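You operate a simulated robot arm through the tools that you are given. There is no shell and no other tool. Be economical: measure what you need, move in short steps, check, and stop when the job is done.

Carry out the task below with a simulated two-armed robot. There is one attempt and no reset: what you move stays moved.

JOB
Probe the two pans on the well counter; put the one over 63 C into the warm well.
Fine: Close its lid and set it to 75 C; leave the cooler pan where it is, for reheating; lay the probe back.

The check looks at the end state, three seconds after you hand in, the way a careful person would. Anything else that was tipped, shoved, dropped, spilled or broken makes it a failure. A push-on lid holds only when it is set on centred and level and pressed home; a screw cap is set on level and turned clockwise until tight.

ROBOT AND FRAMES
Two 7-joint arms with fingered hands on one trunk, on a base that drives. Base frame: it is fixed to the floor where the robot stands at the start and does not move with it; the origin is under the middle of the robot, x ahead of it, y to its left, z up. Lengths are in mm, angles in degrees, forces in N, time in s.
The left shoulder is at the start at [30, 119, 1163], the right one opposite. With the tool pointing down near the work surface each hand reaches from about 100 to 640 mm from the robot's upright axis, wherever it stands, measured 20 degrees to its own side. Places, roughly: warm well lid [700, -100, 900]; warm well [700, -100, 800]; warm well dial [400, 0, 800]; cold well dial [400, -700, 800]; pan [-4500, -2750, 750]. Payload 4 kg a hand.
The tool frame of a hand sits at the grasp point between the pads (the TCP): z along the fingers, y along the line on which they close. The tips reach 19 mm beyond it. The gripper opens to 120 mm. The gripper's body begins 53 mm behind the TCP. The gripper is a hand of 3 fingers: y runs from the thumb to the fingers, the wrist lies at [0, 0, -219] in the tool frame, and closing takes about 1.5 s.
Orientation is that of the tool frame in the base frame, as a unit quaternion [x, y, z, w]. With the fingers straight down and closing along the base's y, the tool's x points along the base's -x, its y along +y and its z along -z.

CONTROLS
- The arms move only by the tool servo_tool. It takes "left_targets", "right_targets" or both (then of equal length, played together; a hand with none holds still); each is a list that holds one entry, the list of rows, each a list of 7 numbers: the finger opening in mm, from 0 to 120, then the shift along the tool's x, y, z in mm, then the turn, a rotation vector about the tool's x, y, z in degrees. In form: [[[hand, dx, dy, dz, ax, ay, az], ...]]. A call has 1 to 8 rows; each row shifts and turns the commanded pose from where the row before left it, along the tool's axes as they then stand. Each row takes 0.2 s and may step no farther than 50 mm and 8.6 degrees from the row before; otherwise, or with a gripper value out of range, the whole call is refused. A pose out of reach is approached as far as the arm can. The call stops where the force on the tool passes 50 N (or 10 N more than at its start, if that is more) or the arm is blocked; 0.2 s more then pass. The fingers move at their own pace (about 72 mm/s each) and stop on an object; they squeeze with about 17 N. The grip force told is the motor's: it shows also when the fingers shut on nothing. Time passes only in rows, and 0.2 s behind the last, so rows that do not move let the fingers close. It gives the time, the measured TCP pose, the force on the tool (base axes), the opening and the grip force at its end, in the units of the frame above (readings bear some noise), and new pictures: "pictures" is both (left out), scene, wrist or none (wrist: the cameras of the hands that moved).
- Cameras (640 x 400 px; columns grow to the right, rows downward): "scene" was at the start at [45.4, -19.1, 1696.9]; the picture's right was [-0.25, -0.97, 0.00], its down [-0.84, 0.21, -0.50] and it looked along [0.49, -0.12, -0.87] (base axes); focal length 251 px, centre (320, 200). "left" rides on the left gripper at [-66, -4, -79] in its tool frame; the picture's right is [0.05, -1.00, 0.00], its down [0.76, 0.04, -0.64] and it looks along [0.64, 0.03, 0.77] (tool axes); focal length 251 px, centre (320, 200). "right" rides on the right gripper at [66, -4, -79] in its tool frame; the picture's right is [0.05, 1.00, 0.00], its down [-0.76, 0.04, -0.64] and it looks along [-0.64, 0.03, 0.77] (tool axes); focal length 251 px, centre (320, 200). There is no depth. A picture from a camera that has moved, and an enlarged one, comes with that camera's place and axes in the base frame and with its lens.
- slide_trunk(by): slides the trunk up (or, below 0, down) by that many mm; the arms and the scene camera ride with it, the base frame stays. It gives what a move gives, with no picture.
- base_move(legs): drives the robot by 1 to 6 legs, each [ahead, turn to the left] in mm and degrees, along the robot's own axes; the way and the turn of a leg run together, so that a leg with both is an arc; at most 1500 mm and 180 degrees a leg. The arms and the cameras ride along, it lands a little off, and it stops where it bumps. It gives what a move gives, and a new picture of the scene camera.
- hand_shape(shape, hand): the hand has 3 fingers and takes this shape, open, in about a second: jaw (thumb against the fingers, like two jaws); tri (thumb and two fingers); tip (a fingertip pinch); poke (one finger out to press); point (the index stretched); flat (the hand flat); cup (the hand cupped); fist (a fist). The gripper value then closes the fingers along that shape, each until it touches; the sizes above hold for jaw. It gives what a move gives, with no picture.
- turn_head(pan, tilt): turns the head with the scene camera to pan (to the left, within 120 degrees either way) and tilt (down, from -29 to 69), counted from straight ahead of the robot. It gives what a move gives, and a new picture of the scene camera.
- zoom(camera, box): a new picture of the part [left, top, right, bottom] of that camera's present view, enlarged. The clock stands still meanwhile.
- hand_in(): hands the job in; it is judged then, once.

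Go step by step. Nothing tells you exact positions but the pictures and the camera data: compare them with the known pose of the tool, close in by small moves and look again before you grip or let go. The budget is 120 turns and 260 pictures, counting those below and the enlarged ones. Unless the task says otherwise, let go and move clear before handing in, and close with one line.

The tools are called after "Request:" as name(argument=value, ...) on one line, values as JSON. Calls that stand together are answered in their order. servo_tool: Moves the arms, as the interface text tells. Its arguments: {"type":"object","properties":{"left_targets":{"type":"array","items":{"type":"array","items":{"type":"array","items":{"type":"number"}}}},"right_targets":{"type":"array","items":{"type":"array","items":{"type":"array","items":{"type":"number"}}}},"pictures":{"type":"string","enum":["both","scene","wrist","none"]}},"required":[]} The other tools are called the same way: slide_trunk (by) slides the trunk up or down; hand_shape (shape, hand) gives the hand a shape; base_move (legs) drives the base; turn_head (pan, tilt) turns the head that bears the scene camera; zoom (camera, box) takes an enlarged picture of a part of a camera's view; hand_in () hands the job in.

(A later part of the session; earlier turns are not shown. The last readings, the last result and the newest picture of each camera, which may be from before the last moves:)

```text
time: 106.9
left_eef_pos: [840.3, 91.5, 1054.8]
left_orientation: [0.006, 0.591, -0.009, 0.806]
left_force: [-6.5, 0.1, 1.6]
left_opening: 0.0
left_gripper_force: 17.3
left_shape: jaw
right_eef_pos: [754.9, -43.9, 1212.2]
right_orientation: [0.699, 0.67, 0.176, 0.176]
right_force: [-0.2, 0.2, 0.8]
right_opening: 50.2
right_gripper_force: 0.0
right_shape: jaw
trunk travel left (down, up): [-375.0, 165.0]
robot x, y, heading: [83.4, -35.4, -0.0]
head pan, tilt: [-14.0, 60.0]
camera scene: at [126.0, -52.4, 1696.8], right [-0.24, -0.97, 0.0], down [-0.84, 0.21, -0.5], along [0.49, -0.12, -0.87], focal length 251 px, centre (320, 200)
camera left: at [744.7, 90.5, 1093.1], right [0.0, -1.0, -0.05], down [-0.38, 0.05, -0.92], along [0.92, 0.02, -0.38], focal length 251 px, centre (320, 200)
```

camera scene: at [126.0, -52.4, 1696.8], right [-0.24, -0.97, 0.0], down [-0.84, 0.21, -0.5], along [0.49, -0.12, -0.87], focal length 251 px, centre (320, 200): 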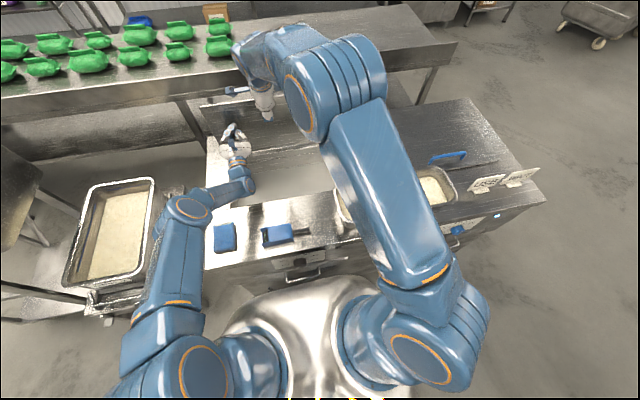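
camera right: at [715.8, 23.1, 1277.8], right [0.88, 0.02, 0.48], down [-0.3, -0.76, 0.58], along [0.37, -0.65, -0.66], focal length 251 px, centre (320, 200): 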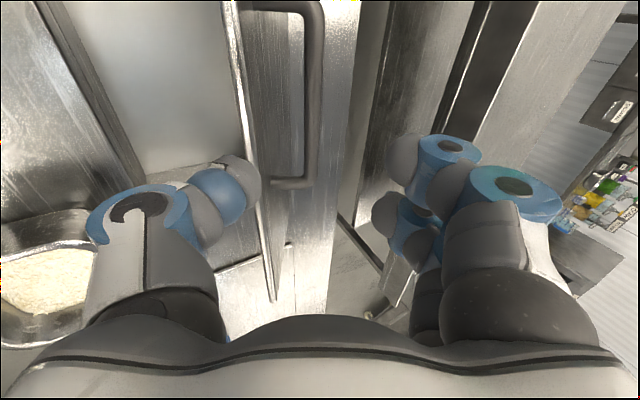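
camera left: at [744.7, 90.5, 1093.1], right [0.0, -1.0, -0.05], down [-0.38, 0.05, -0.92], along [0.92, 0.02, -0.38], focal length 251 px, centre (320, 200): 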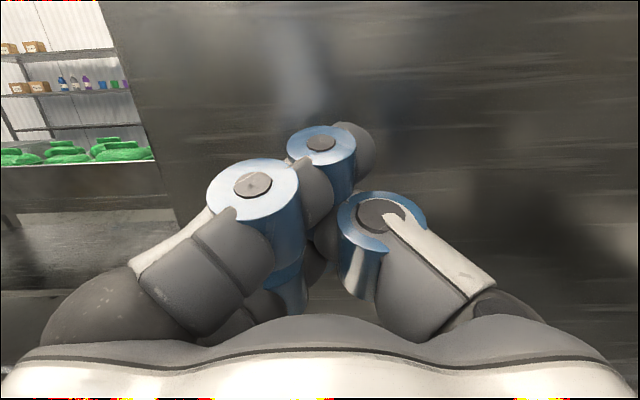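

Request:
servo_tool(left_targets=[[[0, 4, 0, 12.4, 0, 0, 0], [0, 4, 0, 12.4, 0, 0, 0], [0, 4, 0, 12.4, 0, 0, 0], [0, 3, 0, 9.3, 0, 0, 0], [0, 0, 0, 0, 0, 0, 0]]], pictures="wrist")

Request:
zoom(camera="right", box=[0, 0, 640, 400])

```text
time: 108.1
left_eef_pos: [872.0, 91.4, 1051.8]
left_orientation: [0.006, 0.592, -0.009, 0.806]
left_force: [-5.8, 0.0, -0.6]
left_opening: 0.0
left_gripper_force: 17.0
left_shape: jaw
left hand out of reach, approached as far as the arm can: row 3, 4
right_eef_pos: [754.8, -43.8, 1211.8]
right_orientation: [0.699, 0.671, 0.176, 0.175]
right_force: [-0.6, -0.5, 0.0]
right_opening: 50.0
right_gripper_force: 0.1
right_shape: jaw
trunk travel left (down, up): [-375.0, 165.0]
robot x, y, heading: [85.2, -36.8, 0.3]
head pan, tilt: [-14.0, 60.0]
camera left: at [776.7, 90.7, 1090.1], right [0.0, -1.0, -0.05], down [-0.38, 0.05, -0.92], along [0.92, 0.02, -0.38], focal length 251 px, centre (320, 200)
```

left: 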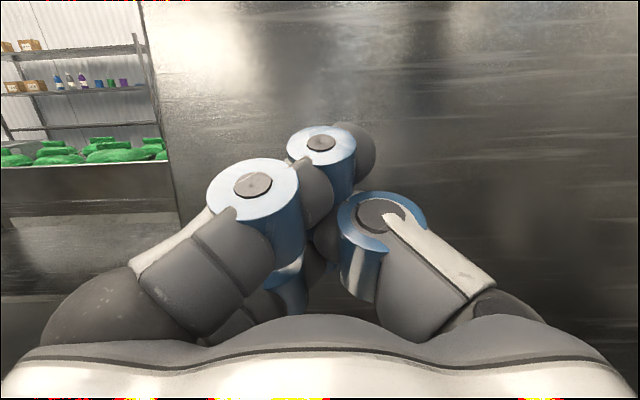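

```text
1.00 times, centred on (320, 200) of right
camera zoom: at [714.9, 22.9, 1278.5], right [0.88, 0.02, 0.48], down [-0.3, -0.76, 0.58], along [0.38, -0.65, -0.66], focal length 251 px, centre (320, 200)
```

zoom: 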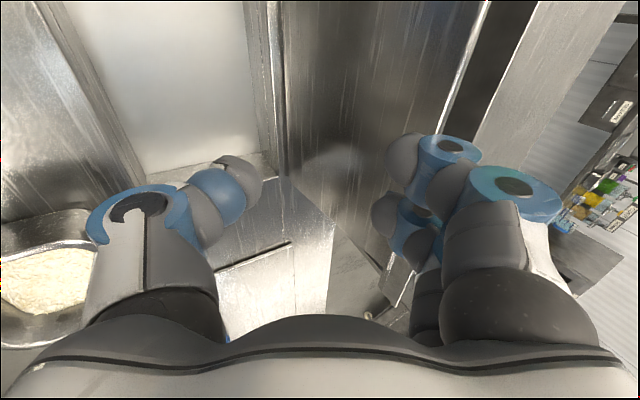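

The lid is about vertical. Retract the left hand a little and see whether it stays.

Request:
servo_tool(left_targets=[[[0, -3, 0, -9.5, 0, 0, 0], [0, -6, 0, -19, 0, 0, 0], [0, -6, 0, -19, 0, 0, 0], [0, 0, 0, 0, 0, 0, 0], [0, 0, 0, 0, 0, 0, 0], [0, 0, 0, 0, 0, 0, 0]]], pictures="wrist")

```text
time: 109.5
left_eef_pos: [821.4, 93.5, 1051.6]
left_orientation: [0.005, 0.592, -0.007, 0.806]
left_force: [1.0, 0.0, 0.7]
left_opening: 0.1
left_gripper_force: 17.3
left_shape: jaw
right_eef_pos: [754.7, -43.4, 1212.9]
right_orientation: [0.699, 0.67, 0.177, 0.176]
right_force: [-0.1, -0.6, 0.4]
right_opening: 50.0
right_gripper_force: 0.0
right_shape: jaw
trunk travel left (down, up): [-375.0, 165.0]
robot x, y, heading: [81.7, -30.1, 0.2]
head pan, tilt: [-14.0, 60.0]
camera left: at [726.3, 91.5, 1090.8], right [0.0, -1.0, -0.05], down [-0.38, 0.05, -0.92], along [0.92, 0.02, -0.38], focal length 251 px, centre (320, 200)
```

left: 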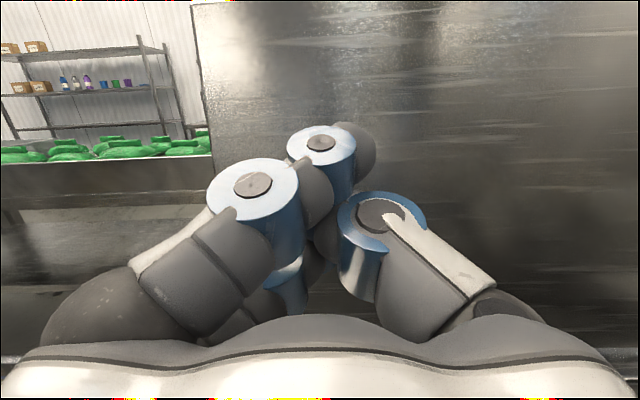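

The lid stays open. Retract both hands to see the well.

Request:
servo_tool(left_targets=[[[0, -14, 0, -43, 0, 0, 0], [0, -14, 0, -43, 0, 0, 0], [0, -14, 0, -43, 0, 0, 0], [0, -14, 0, -43, 0, 0, 0], [0, -14, 0, -43, 0, 0, 0], [0, -14, 10, -43, 0, 0, 0], [0, -14, 10, -43, 0, 0, 0]]], right_targets=[[[60, 0, -38, -21, 0, 0, 0], [60, 0, -38, -21, 0, 0, 0], [60, 0, -38, -21, 0, 0, 0], [60, 0, -38, -21, 0, 0, 0], [60, 0, -38, -21, 0, 0, 0], [60, -30, -30, -16, 3, 0, 0], [60, -30, -20, -16, 3, 0, 0]]], pictures="scene")

Request:
zoom(camera="scene", box=[190, 90, 350, 190])

```text
time: 111.1
left_eef_pos: [502.5, 117.5, 1056.9]
left_orientation: [0.005, 0.591, -0.008, 0.806]
left_force: [-0.2, -0.1, 0.2]
left_opening: 0.2
left_gripper_force: 16.9
left_shape: jaw
right_eef_pos: [473.2, -93.6, 1216.0]
right_orientation: [0.706, 0.68, 0.141, 0.139]
right_force: [0.0, 0.2, 0.6]
right_opening: 59.6
right_gripper_force: 0.0
right_shape: jaw
trunk travel left (down, up): [-375.0, 165.0]
robot x, y, heading: [80.7, -30.7, 0.1]
head pan, tilt: [-14.0, 60.0]
camera scene: at [124.5, -52.8, 1696.9], right [-0.24, -0.97, 0.0], down [-0.84, 0.21, -0.5], along [0.49, -0.12, -0.87], focal length 251 px, centre (320, 200)
```

scene: 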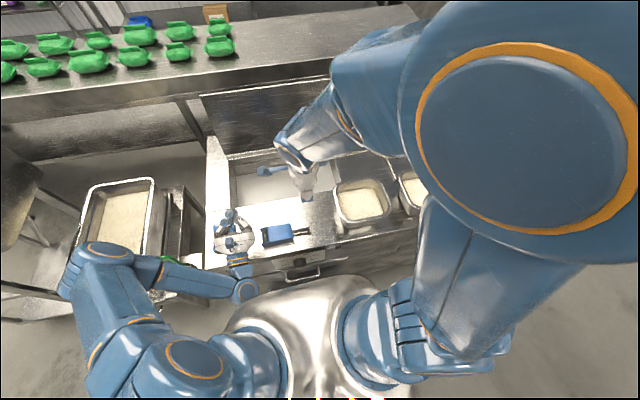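

```text
4.00 times, centred on (270, 140) of scene
camera zoom: at [124.5, -52.8, 1696.9], right [-0.24, -0.97, 0.0], down [-0.84, 0.21, -0.5], along [0.49, -0.12, -0.87], focal length 1005 px, centre (520, 440)
```

zoom: 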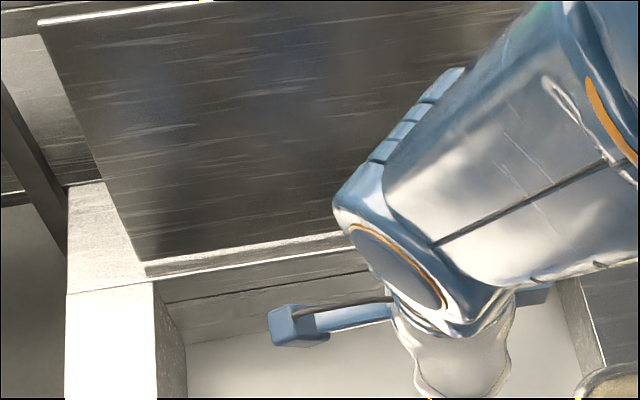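

The lid stands open over a deep well. I'll bring both hands back to a neutral, fingers-down posture, clear of the view.

Request:
servo_tool(left_targets=[[[0, 0, 10, 0, 0, 8.3, 0], [0, 0, 10, 0, 0, 8.3, 0], [0, 0, 10, 0, 0, 8.3, 0], [0, 0, 10, 0, 0, 8.3, 0], [0, 0, 10, 0, 0, 8.3, 0], [0, 0, 10, 0, 0, 8.3, 0], [0, 0, 10, 0, 0, 8.3, 0], [0, 0, 10, 0, 0, 8.3, 0]]], right_targets=[[[60, -45, 0, 0, 7.7, 0, 0], [60, -45, 0, 0, 7.7, 0, 0], [60, -45, 0, 0, 7.7, 0, 0], [60, -45, 0, 0, 0, 0, 0], [60, -45, 0, 0, 0, 0, 0], [60, 0, 0, 0, 0, 0, -8.5], [60, 0, 0, 0, 0, 0, -8.5], [60, 0, 0, 0, 0, 0, -8.5]]], pictures="none")

Request:
servo_tool(left_targets=[[[100, 0, 0, 0, 0, 8.3, 0], [100, 0, 0, 0, 0, 8.3, 0], [100, 0, 0, 0, 0, 8.3, 0], [100, 0, 0, 0, 0, 8.3, 0], [100, 0, 0, 0, 0, 8.3, 0], [100, 0, 0, -20, 0, 0, 0], [100, 0, 0, -20, 0, 0, 0], [100, 0, 0, -20, 0, 0, 0]]], right_targets=[[[100, 0, 0, 0, 0, 0, -8.5], [100, 0, 0, 0, 0, 0, -8.5], [100, 0, 0, 0, 0, 0, -8.5], [100, 0, 0, 0, 0, 0, -8.5], [100, 0, 0, 0, 0, 0, -8.5], [100, 0, 0, 0, 0, 0, -8.5], [100, 0, 0, 0, 0, 0, -8.5], [100, 0, 0, 0, 0, 0, -6]]], pictures="scene")

Request:
zoom(camera="scene", box=[190, 110, 350, 210])

```text
time: 112.9
left_eef_pos: [507.7, 197.6, 1055.9]
left_orientation: [0.009, 0.937, -0.004, 0.349]
left_force: [-0.7, -0.2, -0.1]
left_opening: 0.0
left_gripper_force: 16.8
left_shape: jaw
right_eef_pos: [467.6, -317.4, 1212.2]
right_orientation: [0.548, 0.836, 0.004, -0.005]
right_force: [-0.2, 0.1, 0.1]
right_opening: 59.8
right_gripper_force: 0.1
right_shape: jaw
trunk travel left (down, up): [-375.0, 165.0]
robot x, y, heading: [82.6, -35.0, 0.3]
head pan, tilt: [-14.0, 60.0]
```

```text
time: 114.7
left_eef_pos: [506.4, 198.9, 1115.3]
left_orientation: [0.008, 1.0, -0.002, -0.004]
left_force: [0.2, 0.5, -0.5]
left_opening: 100.3
left_gripper_force: 0.1
left_shape: jaw
right_eef_pos: [468.2, -316.5, 1213.8]
right_orientation: [0.009, 1.0, 0.005, -0.003]
right_force: [0.2, -0.2, -0.6]
right_opening: 99.6
right_gripper_force: 0.1
right_shape: jaw
trunk travel left (down, up): [-375.0, 165.0]
robot x, y, heading: [82.7, -35.2, -0.1]
head pan, tilt: [-14.0, 60.0]
camera scene: at [126.1, -51.2, 1696.8], right [-0.24, -0.97, 0.0], down [-0.84, 0.21, -0.5], along [0.49, -0.12, -0.87], focal length 251 px, centre (320, 200)
```

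scene: 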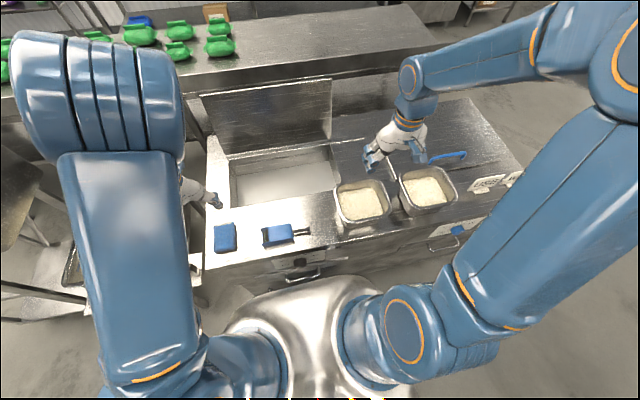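

```text
4.00 times, centred on (270, 160) of scene
camera zoom: at [126.1, -51.2, 1696.8], right [-0.24, -0.97, 0.0], down [-0.84, 0.21, -0.5], along [0.49, -0.12, -0.87], focal length 1005 px, centre (520, 360)
```

zoom: 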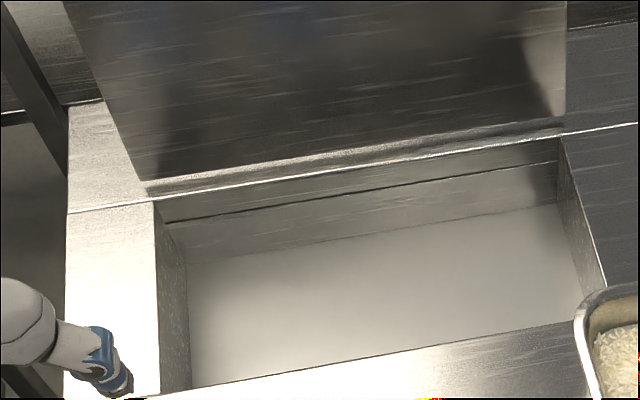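

The well opening is about x 618–842, y -262…155, floor near z 785. Now measure the pans.

Request:
zoom(camera="scene", box=[320, 150, 480, 250])

Request:
zoom(camera="right", box=[0, 0, 640, 400])

```text
4.00 times, centred on (400, 200) of scene
camera zoom: at [126.1, -51.2, 1696.8], right [-0.24, -0.97, 0.0], down [-0.84, 0.21, -0.5], along [0.49, -0.12, -0.87], focal length 1005 px, centre (0, 200)
```

zoom: 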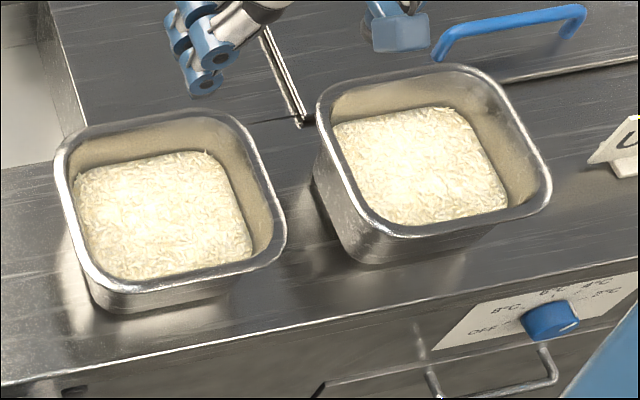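

```text
1.00 times, centred on (320, 200) of right
camera zoom: at [401.4, -320.6, 1291.9], right [-0.04, 1.0, 0.01], down [0.77, 0.02, 0.64], along [0.64, 0.03, -0.77], focal length 251 px, centre (320, 200)
```

zoom: 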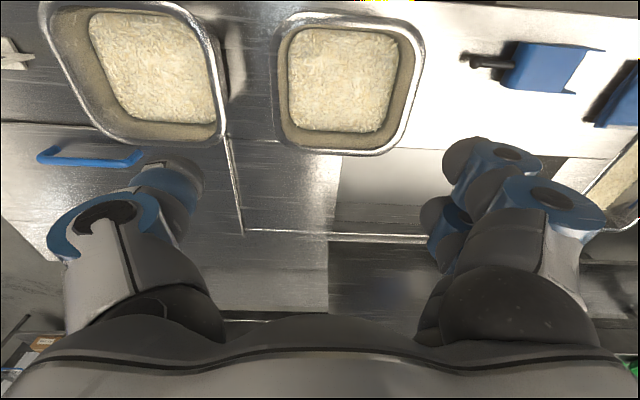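

Pans are about 176 × 162 mm and ~65 mm deep (rim z ≈ 950). I'll drive round to stand square in front of the right pan.

Request:
base_move(legs=[[-350, 0], [0, -20], [0, -20], [0, -20], [575, 0], [0, 20]])

Request:
base_move(legs=[[0, 20], [0, 20]])

```text
time: 119.3
left_eef_pos: [205.5, -131.5, 1115.0]
left_orientation: [0.35, 0.937, 0.001, -0.004]
left_force: [-0.1, -0.2, 0.3]
left_opening: 100.1
left_gripper_force: 0.0
left_shape: jaw
right_eef_pos: [-156.6, -501.9, 1213.0]
right_orientation: [0.353, 0.935, 0.007, -0.001]
right_force: [0.5, -0.9, -0.8]
right_opening: 99.8
right_gripper_force: 0.0
right_shape: jaw
trunk travel left (down, up): [-375.0, 165.0]
robot x, y, heading: [-243.7, -0.8, -41.0]
head pan, tilt: [-14.0, 60.0]
stopped in leg 3: the robot was blocked; the commanded pose is now the measured one
camera scene: at [-219.5, -44.2, 1696.7], right [-0.82, -0.57, 0.0], down [-0.5, 0.71, -0.5], along [0.29, -0.41, -0.87], focal length 251 px, centre (320, 200)
```

scene: 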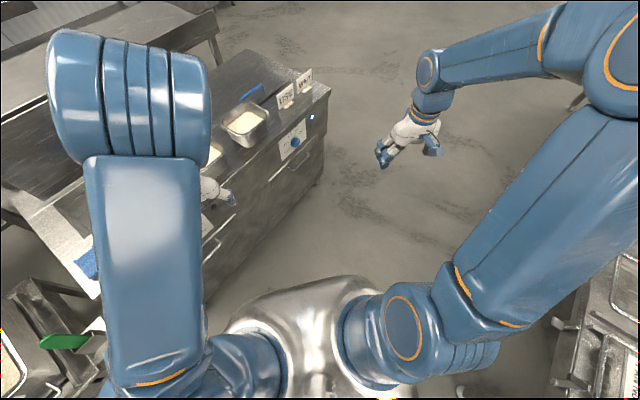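

```text
time: 121.9
left_eef_pos: [196.5, 173.3, 1112.9]
left_orientation: [0.028, 1.0, 0.0, -0.004]
left_force: [-0.4, -0.1, -0.7]
left_opening: 99.8
left_gripper_force: 0.1
left_shape: jaw
right_eef_pos: [142.1, -341.3, 1213.7]
right_orientation: [0.028, 1.0, 0.006, -0.002]
right_force: [-0.3, 0.0, 0.1]
right_opening: 100.0
right_gripper_force: 0.0
right_shape: jaw
trunk travel left (down, up): [-375.0, 165.0]
robot x, y, heading: [-242.1, -45.6, -1.7]
head pan, tilt: [-14.0, 60.0]
stopped in leg 2: the robot was blocked; the commanded pose is now the measured one
camera scene: at [-194.1, -65.3, 1696.7], right [-0.27, -0.96, 0.0], down [-0.83, 0.24, -0.5], along [0.48, -0.14, -0.87], focal length 251 px, centre (320, 200)
```

scene: 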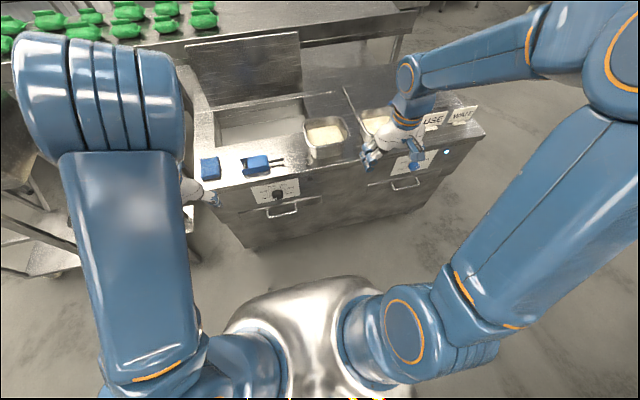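

The turn stalled again mid-way, so it's back at heading 0. I'll go on in short separate calls.

Request:
base_move(legs=[[0, -15], [0, -15], [0, -15], [0, -15], [570, 0]])

```text
time: 124.9
left_eef_pos: [227.5, -183.5, 1115.9]
left_orientation: [0.394, 0.919, 0.002, -0.004]
left_force: [-0.2, 0.1, 0.5]
left_opening: 100.0
left_gripper_force: 0.1
left_shape: jaw
right_eef_pos: [-166.2, -520.0, 1213.0]
right_orientation: [0.395, 0.919, 0.007, -0.001]
right_force: [-0.7, -0.2, -0.7]
right_opening: 100.0
right_gripper_force: 0.2
right_shape: jaw
trunk travel left (down, up): [-375.0, 165.0]
robot x, y, heading: [-213.0, -9.9, -45.3]
head pan, tilt: [-14.0, 60.0]
stopped in leg 3: the robot was blocked; the commanded pose is now the measured one
camera scene: at [-190.6, -55.8, 1696.7], right [-0.86, -0.51, 0.0], down [-0.44, 0.75, -0.5], along [0.25, -0.43, -0.87], focal length 251 px, centre (320, 200)
```

scene: 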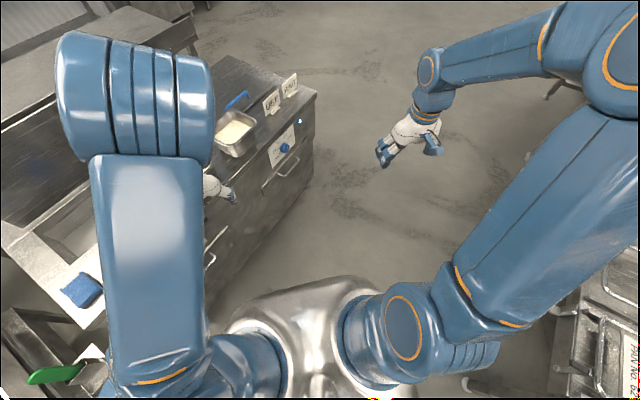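

Request:
base_move(legs=[[0, -20], [535, 0]])

```text
time: 129.1
left_eef_pos: [363.0, -822.2, 1115.0]
left_orientation: [0.55, 0.835, 0.002, -0.003]
left_force: [-0.3, 0.0, 0.2]
left_opening: 100.1
left_gripper_force: 0.0
left_shape: jaw
right_eef_pos: [-124.3, -998.7, 1214.3]
right_orientation: [0.551, 0.834, 0.006, 0.0]
right_force: [0.6, 0.4, 0.7]
right_opening: 99.9
right_gripper_force: 0.1
right_shape: jaw
trunk travel left (down, up): [-375.0, 165.0]
robot x, y, heading: [14.3, -505.4, -65.9]
head pan, tilt: [-14.0, 60.0]
camera scene: at [18.4, -555.2, 1696.8], right [-0.98, -0.17, 0.0], down [-0.15, 0.85, -0.5], along [0.09, -0.49, -0.87], focal length 251 px, centre (320, 200)
```

scene: 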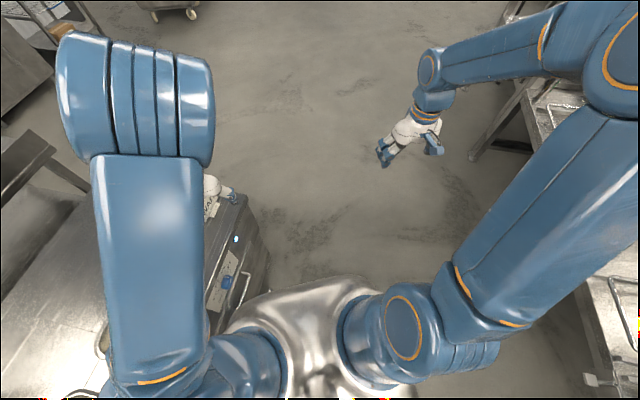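

Now turn back left in two parts (≤36° per call).

Request:
base_move(legs=[[0, 17], [0, 17]])

Request:
base_move(legs=[[0, 16], [0, 16]])

```text
time: 131.9
left_eef_pos: [482.8, -576.7, 1114.8]
left_orientation: [0.288, 0.958, 0.0, -0.004]
left_force: [0.1, -0.4, -0.5]
left_opening: 99.9
left_gripper_force: 0.0
left_shape: jaw
right_eef_pos: [175.4, -992.5, 1214.4]
right_orientation: [0.288, 0.957, 0.006, -0.001]
right_force: [-0.3, 0.5, 0.1]
right_opening: 100.0
right_gripper_force: 0.1
right_shape: jaw
trunk travel left (down, up): [-375.0, 165.0]
robot x, y, heading: [-7.4, -542.3, -31.8]
head pan, tilt: [-14.0, 60.0]
stopped in leg 2: the robot was blocked; the commanded pose is now the measured one
camera scene: at [25.6, -580.6, 1696.8], right [-0.72, -0.7, 0.0], down [-0.6, 0.62, -0.5], along [0.35, -0.36, -0.87], focal length 251 px, centre (320, 200)
```

scene: 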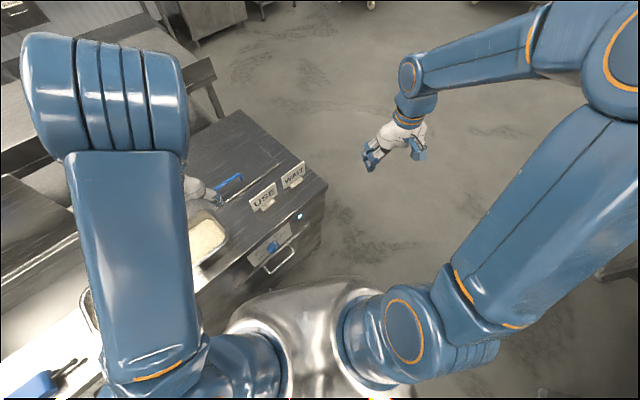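

```text
time: 134.2
left_eef_pos: [426.1, -311.6, 1114.7]
left_orientation: [0.01, 1.0, 0.0, -0.004]
left_force: [0.2, 0.1, 0.1]
left_opening: 99.5
left_gripper_force: 0.1
left_shape: jaw
right_eef_pos: [387.2, -827.2, 1214.4]
right_orientation: [0.01, 1.0, 0.007, -0.003]
right_force: [-0.9, -0.2, -0.3]
right_opening: 99.9
right_gripper_force: 0.0
right_shape: jaw
trunk travel left (down, up): [-375.0, 165.0]
robot x, y, heading: [-7.3, -583.0, 0.1]
head pan, tilt: [-14.0, 60.0]
camera scene: at [38.5, -601.5, 1696.8], right [-0.24, -0.97, 0.0], down [-0.84, 0.21, -0.5], along [0.49, -0.12, -0.87], focal length 251 px, centre (320, 200)
```

scene: 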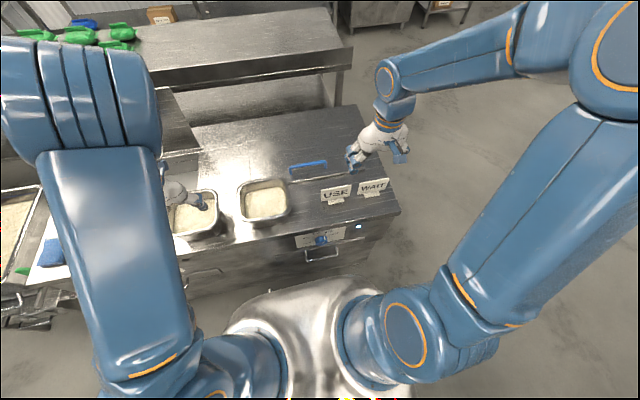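

Standing in front of the right pan now (pan ≈ [490, -525]). Bring both hands above its left and right rims, tilted 16° forward.

Request:
servo_tool(left_targets=[[[80, -10.5, -20, 9, 0, 0, 0], [80, -10.5, -20, 9, 0, 0, 0], [80, -10.5, -20, 9, 0, 0, 0], [80, -10.5, -20, 9, 0, 0, 0], [80, -10.5, -20, 9, 0, 0, 0], [80, -10.5, -20, 9, 0, 0, 0], [80, 0, 0, 0, 0, -8, 0], [80, 0, 0, 0, 0, -8, 0]]], right_targets=[[[80, -17, 36, 25, 0, 0, 0], [80, -17, 36, 25, 0, 0, 0], [80, -17, 36, 25, 0, 0, 0], [80, -17, 36, 25, 0, 0, 0], [80, -17, 36, 25, 0, 0, 0], [80, -17, 36, 25, 0, 0, 0], [80, 0, 0, 0, 0, -8, 0], [80, 0, 0, 0, 0, -8, 0]]], pictures="both")

```text
time: 136.0
left_eef_pos: [486.4, -429.7, 1059.4]
left_orientation: [0.009, 0.991, -0.002, 0.136]
left_force: [-0.3, 0.6, -0.3]
left_opening: 80.2
left_gripper_force: 0.2
left_shape: jaw
right_eef_pos: [492.8, -609.1, 1068.0]
right_orientation: [0.011, 0.99, 0.004, 0.137]
right_force: [0.3, 0.7, 0.9]
right_opening: 80.4
right_gripper_force: 0.0
right_shape: jaw
trunk travel left (down, up): [-375.0, 165.0]
robot x, y, heading: [-5.9, -587.2, 0.1]
head pan, tilt: [-14.0, 60.0]
camera scene: at [39.9, -597.8, 1696.8], right [-0.24, -0.97, 0.0], down [-0.84, 0.21, -0.5], along [0.49, -0.12, -0.87], focal length 251 px, centre (320, 200)
camera right: at [407.5, -610.9, 1123.6], right [-0.03, 1.0, 0.0], down [0.56, 0.02, 0.83], along [0.83, 0.02, -0.56], focal length 251 px, centre (320, 200)
camera left: at [527.8, -433.3, 1153.5], right [-0.07, -1.0, -0.01], down [-0.91, 0.06, 0.41], along [-0.41, 0.04, -0.91], focal length 251 px, centre (320, 200)
```

scene: 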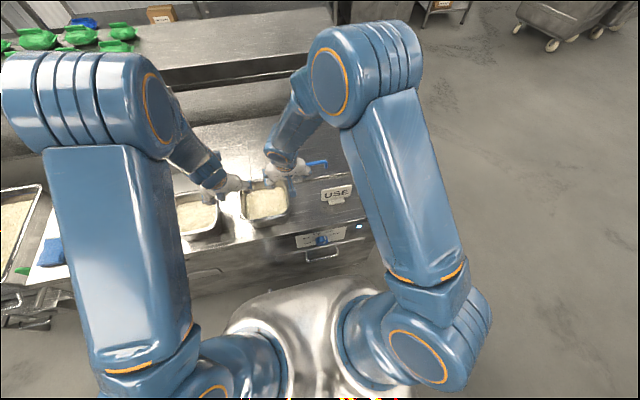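
right: 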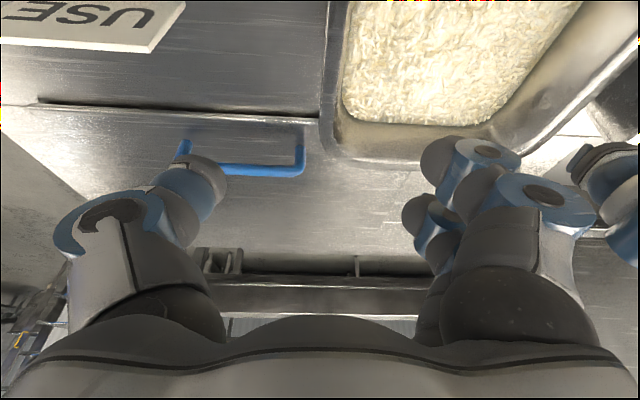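
left: 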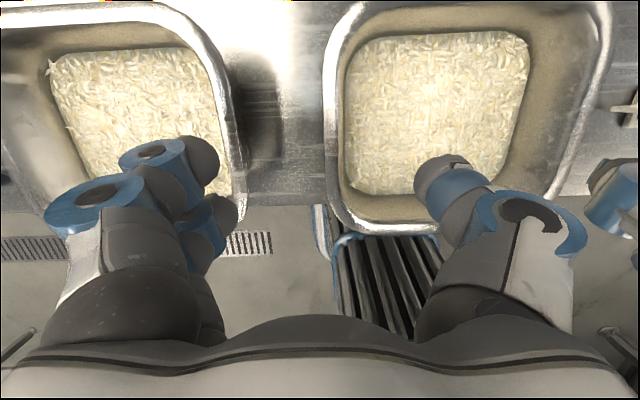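

Pan centre ≈ [491, -523], rim z ≈ 982, walls at y ≈ -436 and -610. Lower both hands so tips are just at rim height.

Request:
servo_tool(left_targets=[[[60, 5.2, -5.5, 27, 0, 0, 0], [60, 5.2, -5.5, 27, 0, 0, 0], [60, 0, 0, 0, 0, 0, 0]]], right_targets=[[[60, 8.7, 2, 30.2, 0, 0, 0], [60, 8.7, 2, 30.2, 0, 0, 0], [60, 0, 0, 0, 0, 0, 0]]], pictures="both")

Request:
zoom(camera="scene", box=[190, 150, 318, 230])

```text
time: 136.8
left_eef_pos: [491.7, -443.8, 1006.0]
left_orientation: [0.01, 0.991, 0.0, 0.137]
left_force: [-1.2, -1.0, -0.7]
left_opening: 60.7
left_gripper_force: 0.0
left_shape: jaw
right_eef_pos: [489.1, -606.9, 1007.0]
right_orientation: [0.012, 0.99, 0.004, 0.137]
right_force: [-0.4, 0.3, 0.2]
right_opening: 60.4
right_gripper_force: 0.0
right_shape: jaw
trunk travel left (down, up): [-375.0, 165.0]
robot x, y, heading: [-3.8, -582.2, 0.3]
head pan, tilt: [-14.0, 60.0]
camera scene: at [39.1, -601.5, 1696.8], right [-0.24, -0.97, 0.0], down [-0.84, 0.21, -0.5], along [0.49, -0.12, -0.87], focal length 251 px, centre (320, 200)
camera right: at [404.5, -609.2, 1063.1], right [-0.03, 1.0, 0.0], down [0.56, 0.02, 0.83], along [0.83, 0.02, -0.56], focal length 251 px, centre (320, 200)
camera left: at [533.3, -447.2, 1099.5], right [-0.07, -1.0, -0.01], down [-0.91, 0.06, 0.41], along [-0.41, 0.04, -0.91], focal length 251 px, centre (320, 200)
```

scene: 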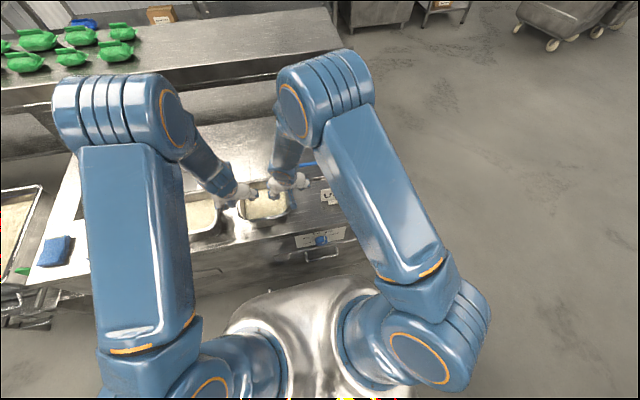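
right: 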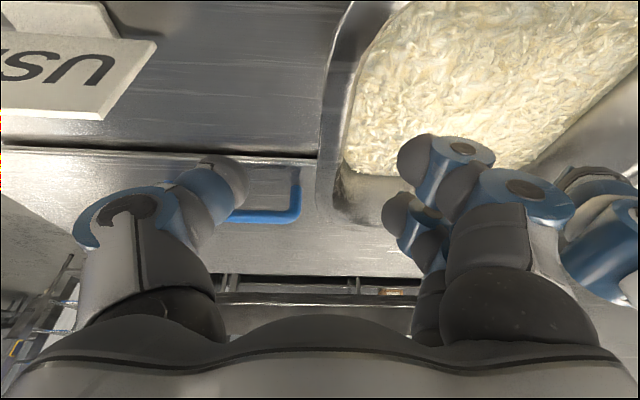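
left: 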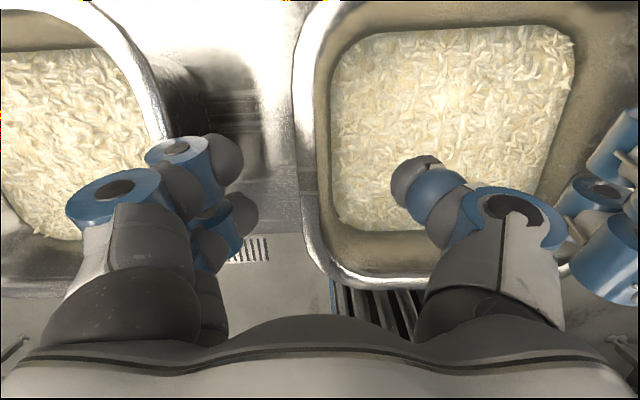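

```text
5.00 times, centred on (254, 190) of scene
camera zoom: at [39.1, -601.5, 1696.8], right [-0.24, -0.97, 0.0], down [-0.84, 0.21, -0.5], along [0.49, -0.12, -0.87], focal length 1256 px, centre (650, 250)
```

zoom: 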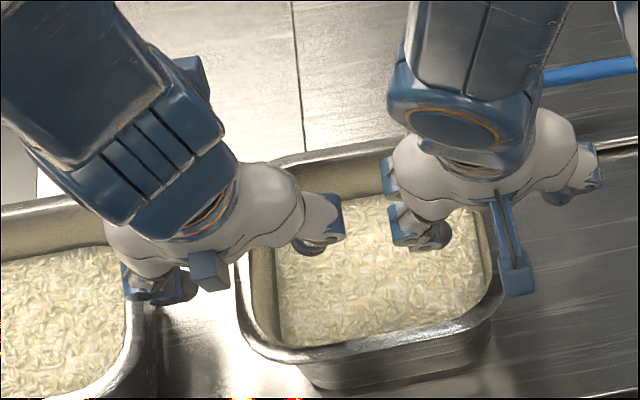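

Both walls are centred between the fingers. Lower 33 mm in two steps.

Request:
servo_tool(left_targets=[[[60, 5, 0, 17.5, 0, 0, 0], [60, 4, 0, 14, 0, 0, 0], [60, 0, 0, 0, 0, 0, 0]]], right_targets=[[[60, 5, 0, 17.5, 0, 0, 0], [60, 4, 0, 14, 0, 0, 0], [60, 0, 0, 0, 0, 0, 0]]], pictures="wrist")

Request:
zoom(camera="scene", box=[190, 150, 318, 230])

```text
time: 137.6
left_eef_pos: [491.1, -444.3, 972.8]
left_orientation: [0.009, 0.991, 0.0, 0.135]
left_force: [0.5, -0.8, 0.5]
left_opening: 60.9
left_gripper_force: 0.0
left_shape: jaw
right_eef_pos: [492.4, -607.9, 971.9]
right_orientation: [0.012, 0.991, 0.005, 0.136]
right_force: [-0.5, -0.7, 0.7]
right_opening: 60.6
right_gripper_force: 0.1
right_shape: jaw
trunk travel left (down, up): [-375.0, 165.0]
robot x, y, heading: [-6.5, -581.7, 0.5]
head pan, tilt: [-14.0, 60.0]
camera right: at [406.9, -610.0, 1027.9], right [-0.03, 1.0, 0.0], down [0.56, 0.02, 0.83], along [0.83, 0.02, -0.56], focal length 251 px, centre (320, 200)
camera left: at [532.8, -448.3, 1066.3], right [-0.07, -1.0, -0.01], down [-0.91, 0.06, 0.41], along [-0.41, 0.04, -0.91], focal length 251 px, centre (320, 200)
```

right: 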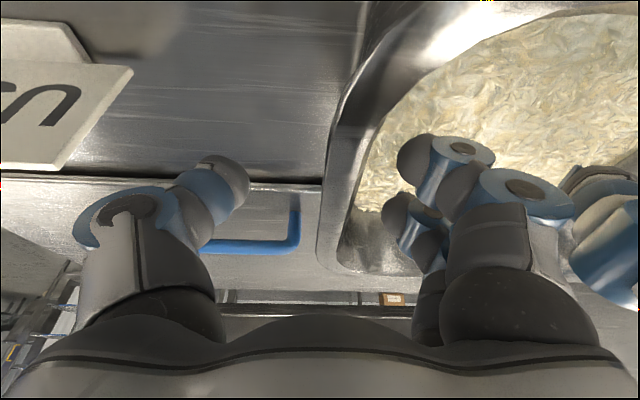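
left: 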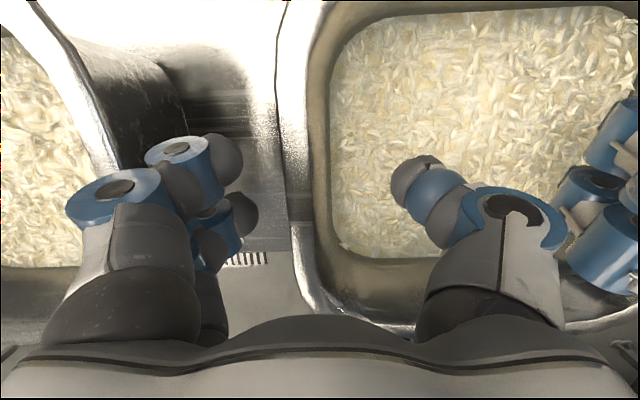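

```text
5.00 times, centred on (254, 190) of scene
camera zoom: at [40.2, -601.0, 1696.8], right [-0.24, -0.97, 0.0], down [-0.84, 0.21, -0.5], along [0.48, -0.12, -0.87], focal length 1256 px, centre (650, 250)
```

zoom: 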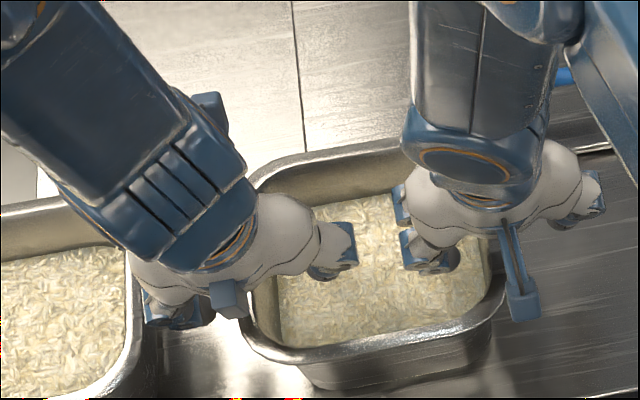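

Rim z ≈ 980 confirmed. Shift both hands 5 mm to +y, 4 mm lower, and close together.

Request:
servo_tool(left_targets=[[[60, 1, 5, 4, 0, 0, 0], [40, 0, 0, 0, 0, 0, 0], [20, 0, 0, 0, 0, 0, 0], [0, 0, 0, 0, 0, 0, 0], [0, 0, 0, 0, 0, 0, 0], [0, 0, 0, 0, 0, 0, 0], [0, 0, 0, 0, 0, 0, 0]]], right_targets=[[[60, 1, 5, 4, 0, 0, 0], [40, 0, 0, 0, 0, 0, 0], [20, 0, 0, 0, 0, 0, 0], [0, 0, 0, 0, 0, 0, 0], [0, 0, 0, 0, 0, 0, 0], [0, 0, 0, 0, 0, 0, 0], [0, 0, 0, 0, 0, 0, 0]]], pictures="wrist")

Request:
zoom(camera="scene", box=[190, 150, 318, 230])

```text
time: 139.2
left_eef_pos: [491.3, -438.9, 968.1]
left_orientation: [0.01, 0.991, -0.002, 0.135]
left_force: [0.1, -1.6, 0.4]
left_opening: 8.1
left_gripper_force: 17.1
left_shape: jaw
right_eef_pos: [493.0, -600.0, 966.5]
right_orientation: [0.011, 0.991, 0.005, 0.135]
right_force: [-0.7, 2.5, -0.2]
right_opening: 5.2
right_gripper_force: 17.0
right_shape: jaw
trunk travel left (down, up): [-375.0, 165.0]
robot x, y, heading: [-3.9, -581.3, 0.2]
head pan, tilt: [-14.0, 60.0]
camera right: at [407.6, -604.1, 1023.1], right [-0.03, 1.0, 0.0], down [0.56, 0.02, 0.83], along [0.82, 0.02, -0.56], focal length 251 px, centre (320, 200)
camera left: at [533.3, -442.8, 1061.8], right [-0.07, -1.0, -0.01], down [-0.91, 0.06, 0.42], along [-0.41, 0.04, -0.91], focal length 251 px, centre (320, 200)
```

right: 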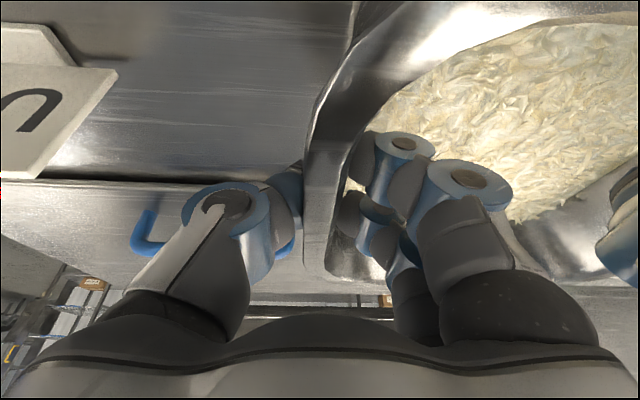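
left: 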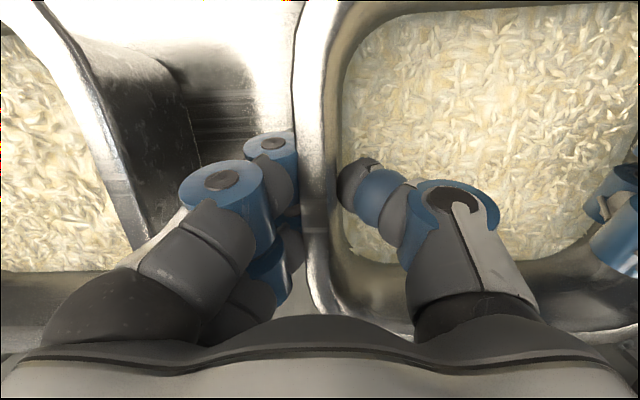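

```text
5.00 times, centred on (254, 190) of scene
camera zoom: at [41.6, -600.6, 1696.7], right [-0.24, -0.97, 0.0], down [-0.84, 0.21, -0.5], along [0.48, -0.12, -0.87], focal length 1256 px, centre (650, 250)
```

zoom: 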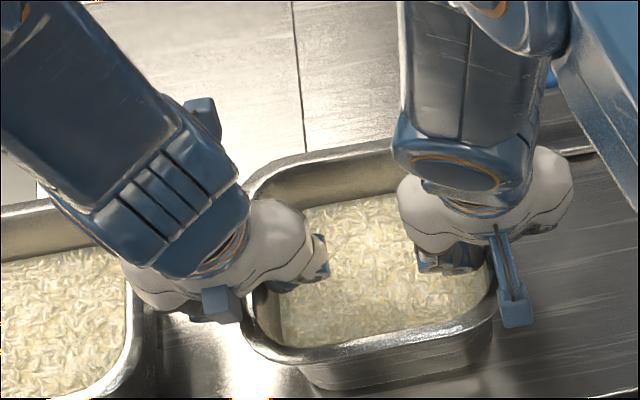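

Both walls are gripped. Test lift 25 mm.

Request:
servo_tool(left_targets=[[[0, -1.4, 0, -4.8, 0, 0, 0], [0, -2.2, 0, -7.7, 0, 0, 0], [0, -3.3, 0, -11.5, 0, 0, 0], [0, 0, 0, 0, 0, 0, 0]]], right_targets=[[[0, -1.4, 0, -4.8, 0, 0, 0], [0, -2.2, 0, -7.7, 0, 0, 0], [0, -3.3, 0, -11.5, 0, 0, 0], [0, 0, 0, 0, 0, 0, 0]]], pictures="wrist")

Request:
zoom(camera="scene", box=[190, 150, 318, 230])

```text
time: 140.2
left_eef_pos: [491.1, -437.9, 994.5]
left_orientation: [0.011, 0.991, -0.002, 0.135]
left_force: [-0.5, -6.5, -6.1]
left_opening: 7.8
left_gripper_force: 17.1
left_shape: jaw
right_eef_pos: [492.7, -601.4, 990.9]
right_orientation: [0.01, 0.991, 0.005, 0.136]
right_force: [-1.0, 7.0, -5.7]
right_opening: 5.1
right_gripper_force: 17.0
right_shape: jaw
trunk travel left (down, up): [-375.0, 165.0]
robot x, y, heading: [-4.9, -583.5, 0.5]
head pan, tilt: [-14.0, 60.0]
camera right: at [407.1, -604.1, 1047.8], right [-0.03, 1.0, 0.0], down [0.56, 0.02, 0.83], along [0.82, 0.03, -0.56], focal length 251 px, centre (320, 200)
camera left: at [533.2, -441.9, 1086.8], right [-0.07, -1.0, -0.01], down [-0.91, 0.06, 0.42], along [-0.41, 0.04, -0.91], focal length 251 px, centre (320, 200)
```

right: 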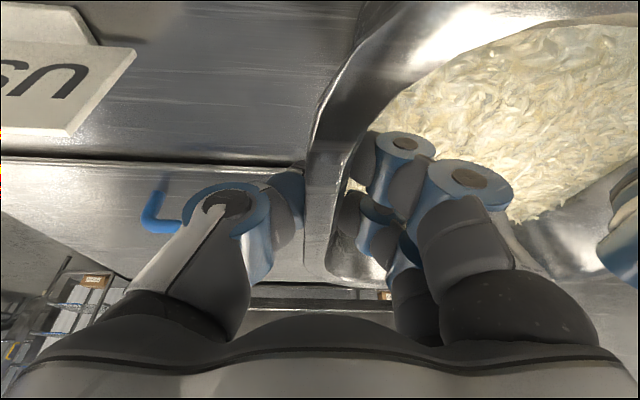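
left: 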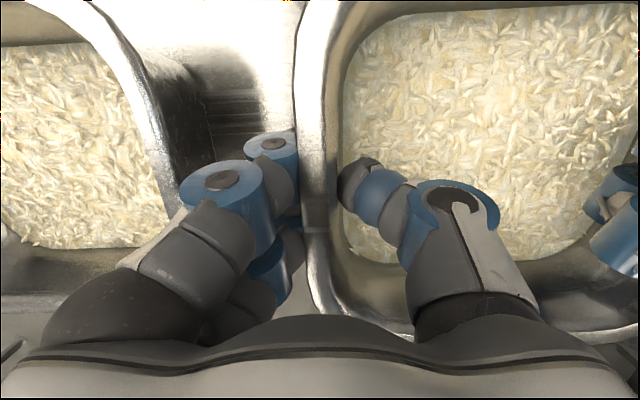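

```text
5.00 times, centred on (254, 190) of scene
camera zoom: at [42.2, -600.3, 1696.7], right [-0.24, -0.97, 0.0], down [-0.84, 0.21, -0.5], along [0.48, -0.12, -0.87], focal length 1256 px, centre (650, 250)
```

zoom: 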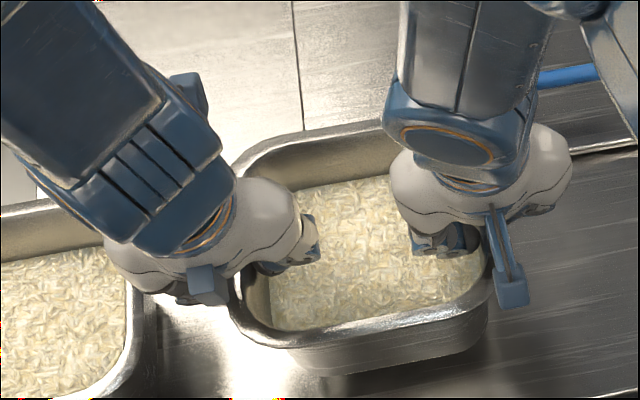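

Pan lifted level, ~6 N per hand (≈1.2 kg). Raise it higher for carrying.

Request:
servo_tool(left_targets=[[[0, -6, 0, -21, 0, 0, 0], [0, -7, 0, -24, 0, 0, 0], [0, -7, 0, -24, 0, 0, 0], [0, -7, 0, -24, 0, 0, 0], [0, -6, 0, -21, 0, 0, 0], [0, 0, 0, 0, 0, 0, 0]]], right_targets=[[[0, -6, 0, -21, 0, 0, 0], [0, -7, 0, -24, 0, 0, 0], [0, -7, 0, -24, 0, 0, 0], [0, -7, 0, -24, 0, 0, 0], [0, -6, 0, -21, 0, 0, 0], [0, 0, 0, 0, 0, 0, 0]]], pictures="scene")

```text
time: 141.6
left_eef_pos: [493.7, -438.1, 1110.3]
left_orientation: [0.009, 0.991, -0.002, 0.135]
left_force: [1.3, -11.0, -5.9]
left_opening: 8.5
left_gripper_force: 17.0
left_shape: jaw
right_eef_pos: [495.8, -602.3, 1108.7]
right_orientation: [0.011, 0.991, 0.005, 0.135]
right_force: [-0.5, 10.7, -5.8]
right_opening: 5.6
right_gripper_force: 17.5
right_shape: jaw
trunk travel left (down, up): [-375.0, 165.0]
robot x, y, heading: [-5.8, -583.4, 0.2]
head pan, tilt: [-14.0, 60.0]
camera scene: at [42.3, -600.4, 1696.7], right [-0.24, -0.97, 0.0], down [-0.84, 0.21, -0.5], along [0.48, -0.12, -0.87], focal length 251 px, centre (320, 200)
```

scene: 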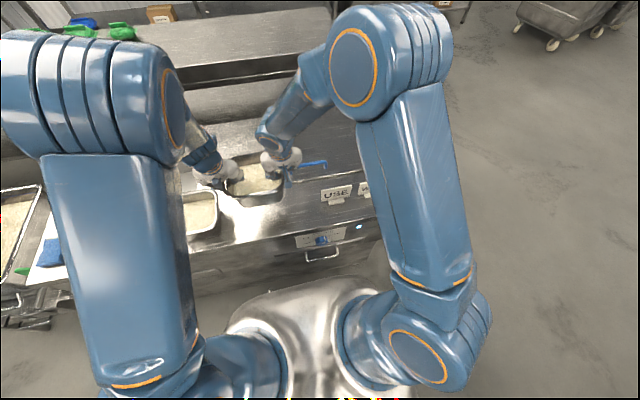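

A little outward tension between the hands; relax by 1.5 mm each, then drive in stages.

Request:
servo_tool(left_targets=[[[0, 0, -1.5, 0, 0, 0, 0], [0, 0, 0, 0, 0, 0, 0]]], right_targets=[[[0, 0, 1.5, 0, 0, 0, 0], [0, 0, 0, 0, 0, 0, 0]]], pictures="none")

Request:
base_move(legs=[[-150, 0], [0, 17], [0, 17]])

```text
time: 142.2
left_eef_pos: [494.1, -439.8, 1111.2]
left_orientation: [0.009, 0.991, -0.002, 0.136]
left_force: [1.2, -4.1, -6.0]
left_opening: 8.0
left_gripper_force: 17.0
left_shape: jaw
right_eef_pos: [496.1, -602.5, 1109.5]
right_orientation: [0.012, 0.991, 0.004, 0.135]
right_force: [-0.9, 5.8, -4.6]
right_opening: 5.4
right_gripper_force: 17.3
right_shape: jaw
trunk travel left (down, up): [-375.0, 165.0]
robot x, y, heading: [-6.6, -582.3, -0.2]
head pan, tilt: [-14.0, 60.0]
```

```text
time: 145.5
left_eef_pos: [171.8, -186.4, 1110.6]
left_orientation: [-0.278, 0.951, 0.038, 0.129]
left_force: [1.3, -1.9, -6.3]
left_opening: 7.7
left_gripper_force: 17.3
left_shape: jaw
right_eef_pos: [265.7, -320.9, 1109.3]
right_orientation: [-0.276, 0.951, 0.042, 0.13]
right_force: [-2.5, 1.8, -5.4]
right_opening: 5.5
right_gripper_force: 16.7
right_shape: jaw
trunk travel left (down, up): [-375.0, 165.0]
robot x, y, heading: [-138.6, -624.8, 33.7]
head pan, tilt: [-14.0, 60.0]
camera scene: at [-88.5, -610.9, 1696.7], right [0.34, -0.94, 0.0], down [-0.82, -0.29, -0.5], along [0.47, 0.17, -0.87], focal length 251 px, centre (320, 200)
```

scene: 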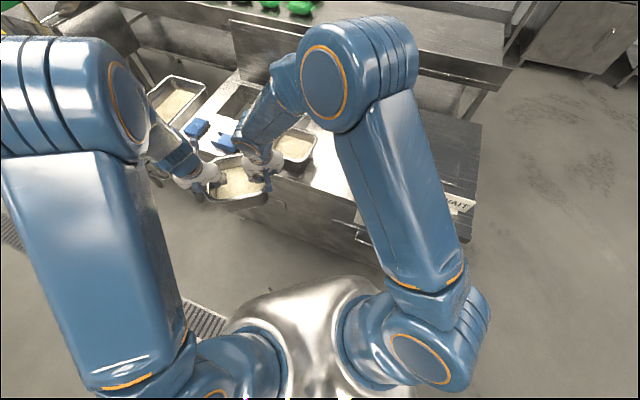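

Request:
base_move(legs=[[0, 17], [0, 17], [450, 0]])

```text
time: 150.1
left_eef_pos: [59.2, 324.8, 1111.1]
left_orientation: [-0.536, 0.833, 0.072, 0.114]
left_force: [4.7, -1.8, -7.2]
left_opening: 8.4
left_gripper_force: 17.1
left_shape: jaw
right_eef_pos: [210.5, 262.4, 1110.6]
right_orientation: [-0.535, 0.834, 0.078, 0.111]
right_force: [-4.9, 2.5, -5.9]
right_opening: 5.3
right_gripper_force: 16.8
right_shape: jaw
trunk travel left (down, up): [-375.0, 165.0]
robot x, y, heading: [65.7, -219.4, 66.7]
head pan, tilt: [-14.0, 60.0]
camera scene: at [97.0, -184.8, 1696.8], right [0.8, -0.61, 0.0], down [-0.52, -0.69, -0.5], along [0.3, 0.4, -0.87], focal length 251 px, centre (320, 200)
```

scene: 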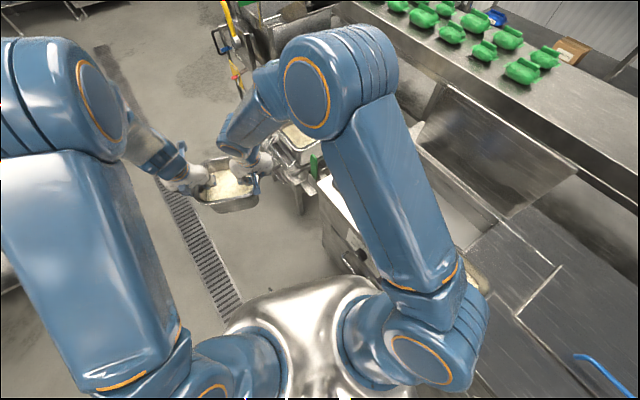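

Request:
base_move(legs=[[-45, 0], [0, -17], [0, -17]])

```text
time: 152.9
left_eef_pos: [352.6, 194.1, 1110.6]
left_orientation: [-0.269, 0.954, 0.037, 0.128]
left_force: [3.8, -5.4, -6.1]
left_opening: 7.8
left_gripper_force: 16.7
left_shape: jaw
right_eef_pos: [442.9, 59.5, 1108.9]
right_orientation: [-0.268, 0.954, 0.042, 0.128]
right_force: [-4.6, 6.4, -5.2]
right_opening: 5.0
right_gripper_force: 17.5
right_shape: jaw
trunk travel left (down, up): [-375.0, 165.0]
robot x, y, heading: [26.5, -218.2, 32.1]
head pan, tilt: [-14.0, 60.0]
camera scene: at [74.5, -208.8, 1696.7], right [0.32, -0.95, 0.0], down [-0.82, -0.27, -0.5], along [0.47, 0.16, -0.87], focal length 251 px, centre (320, 200)
```

scene: 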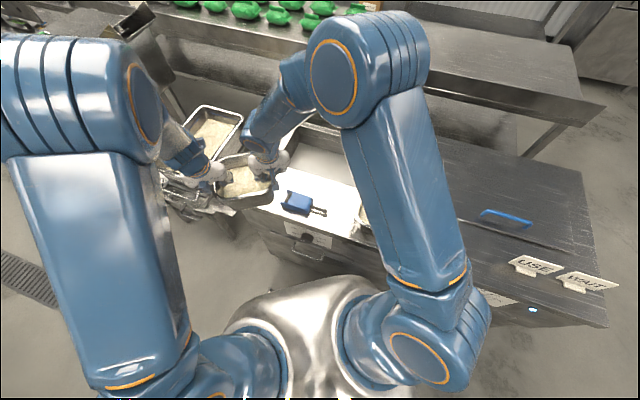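

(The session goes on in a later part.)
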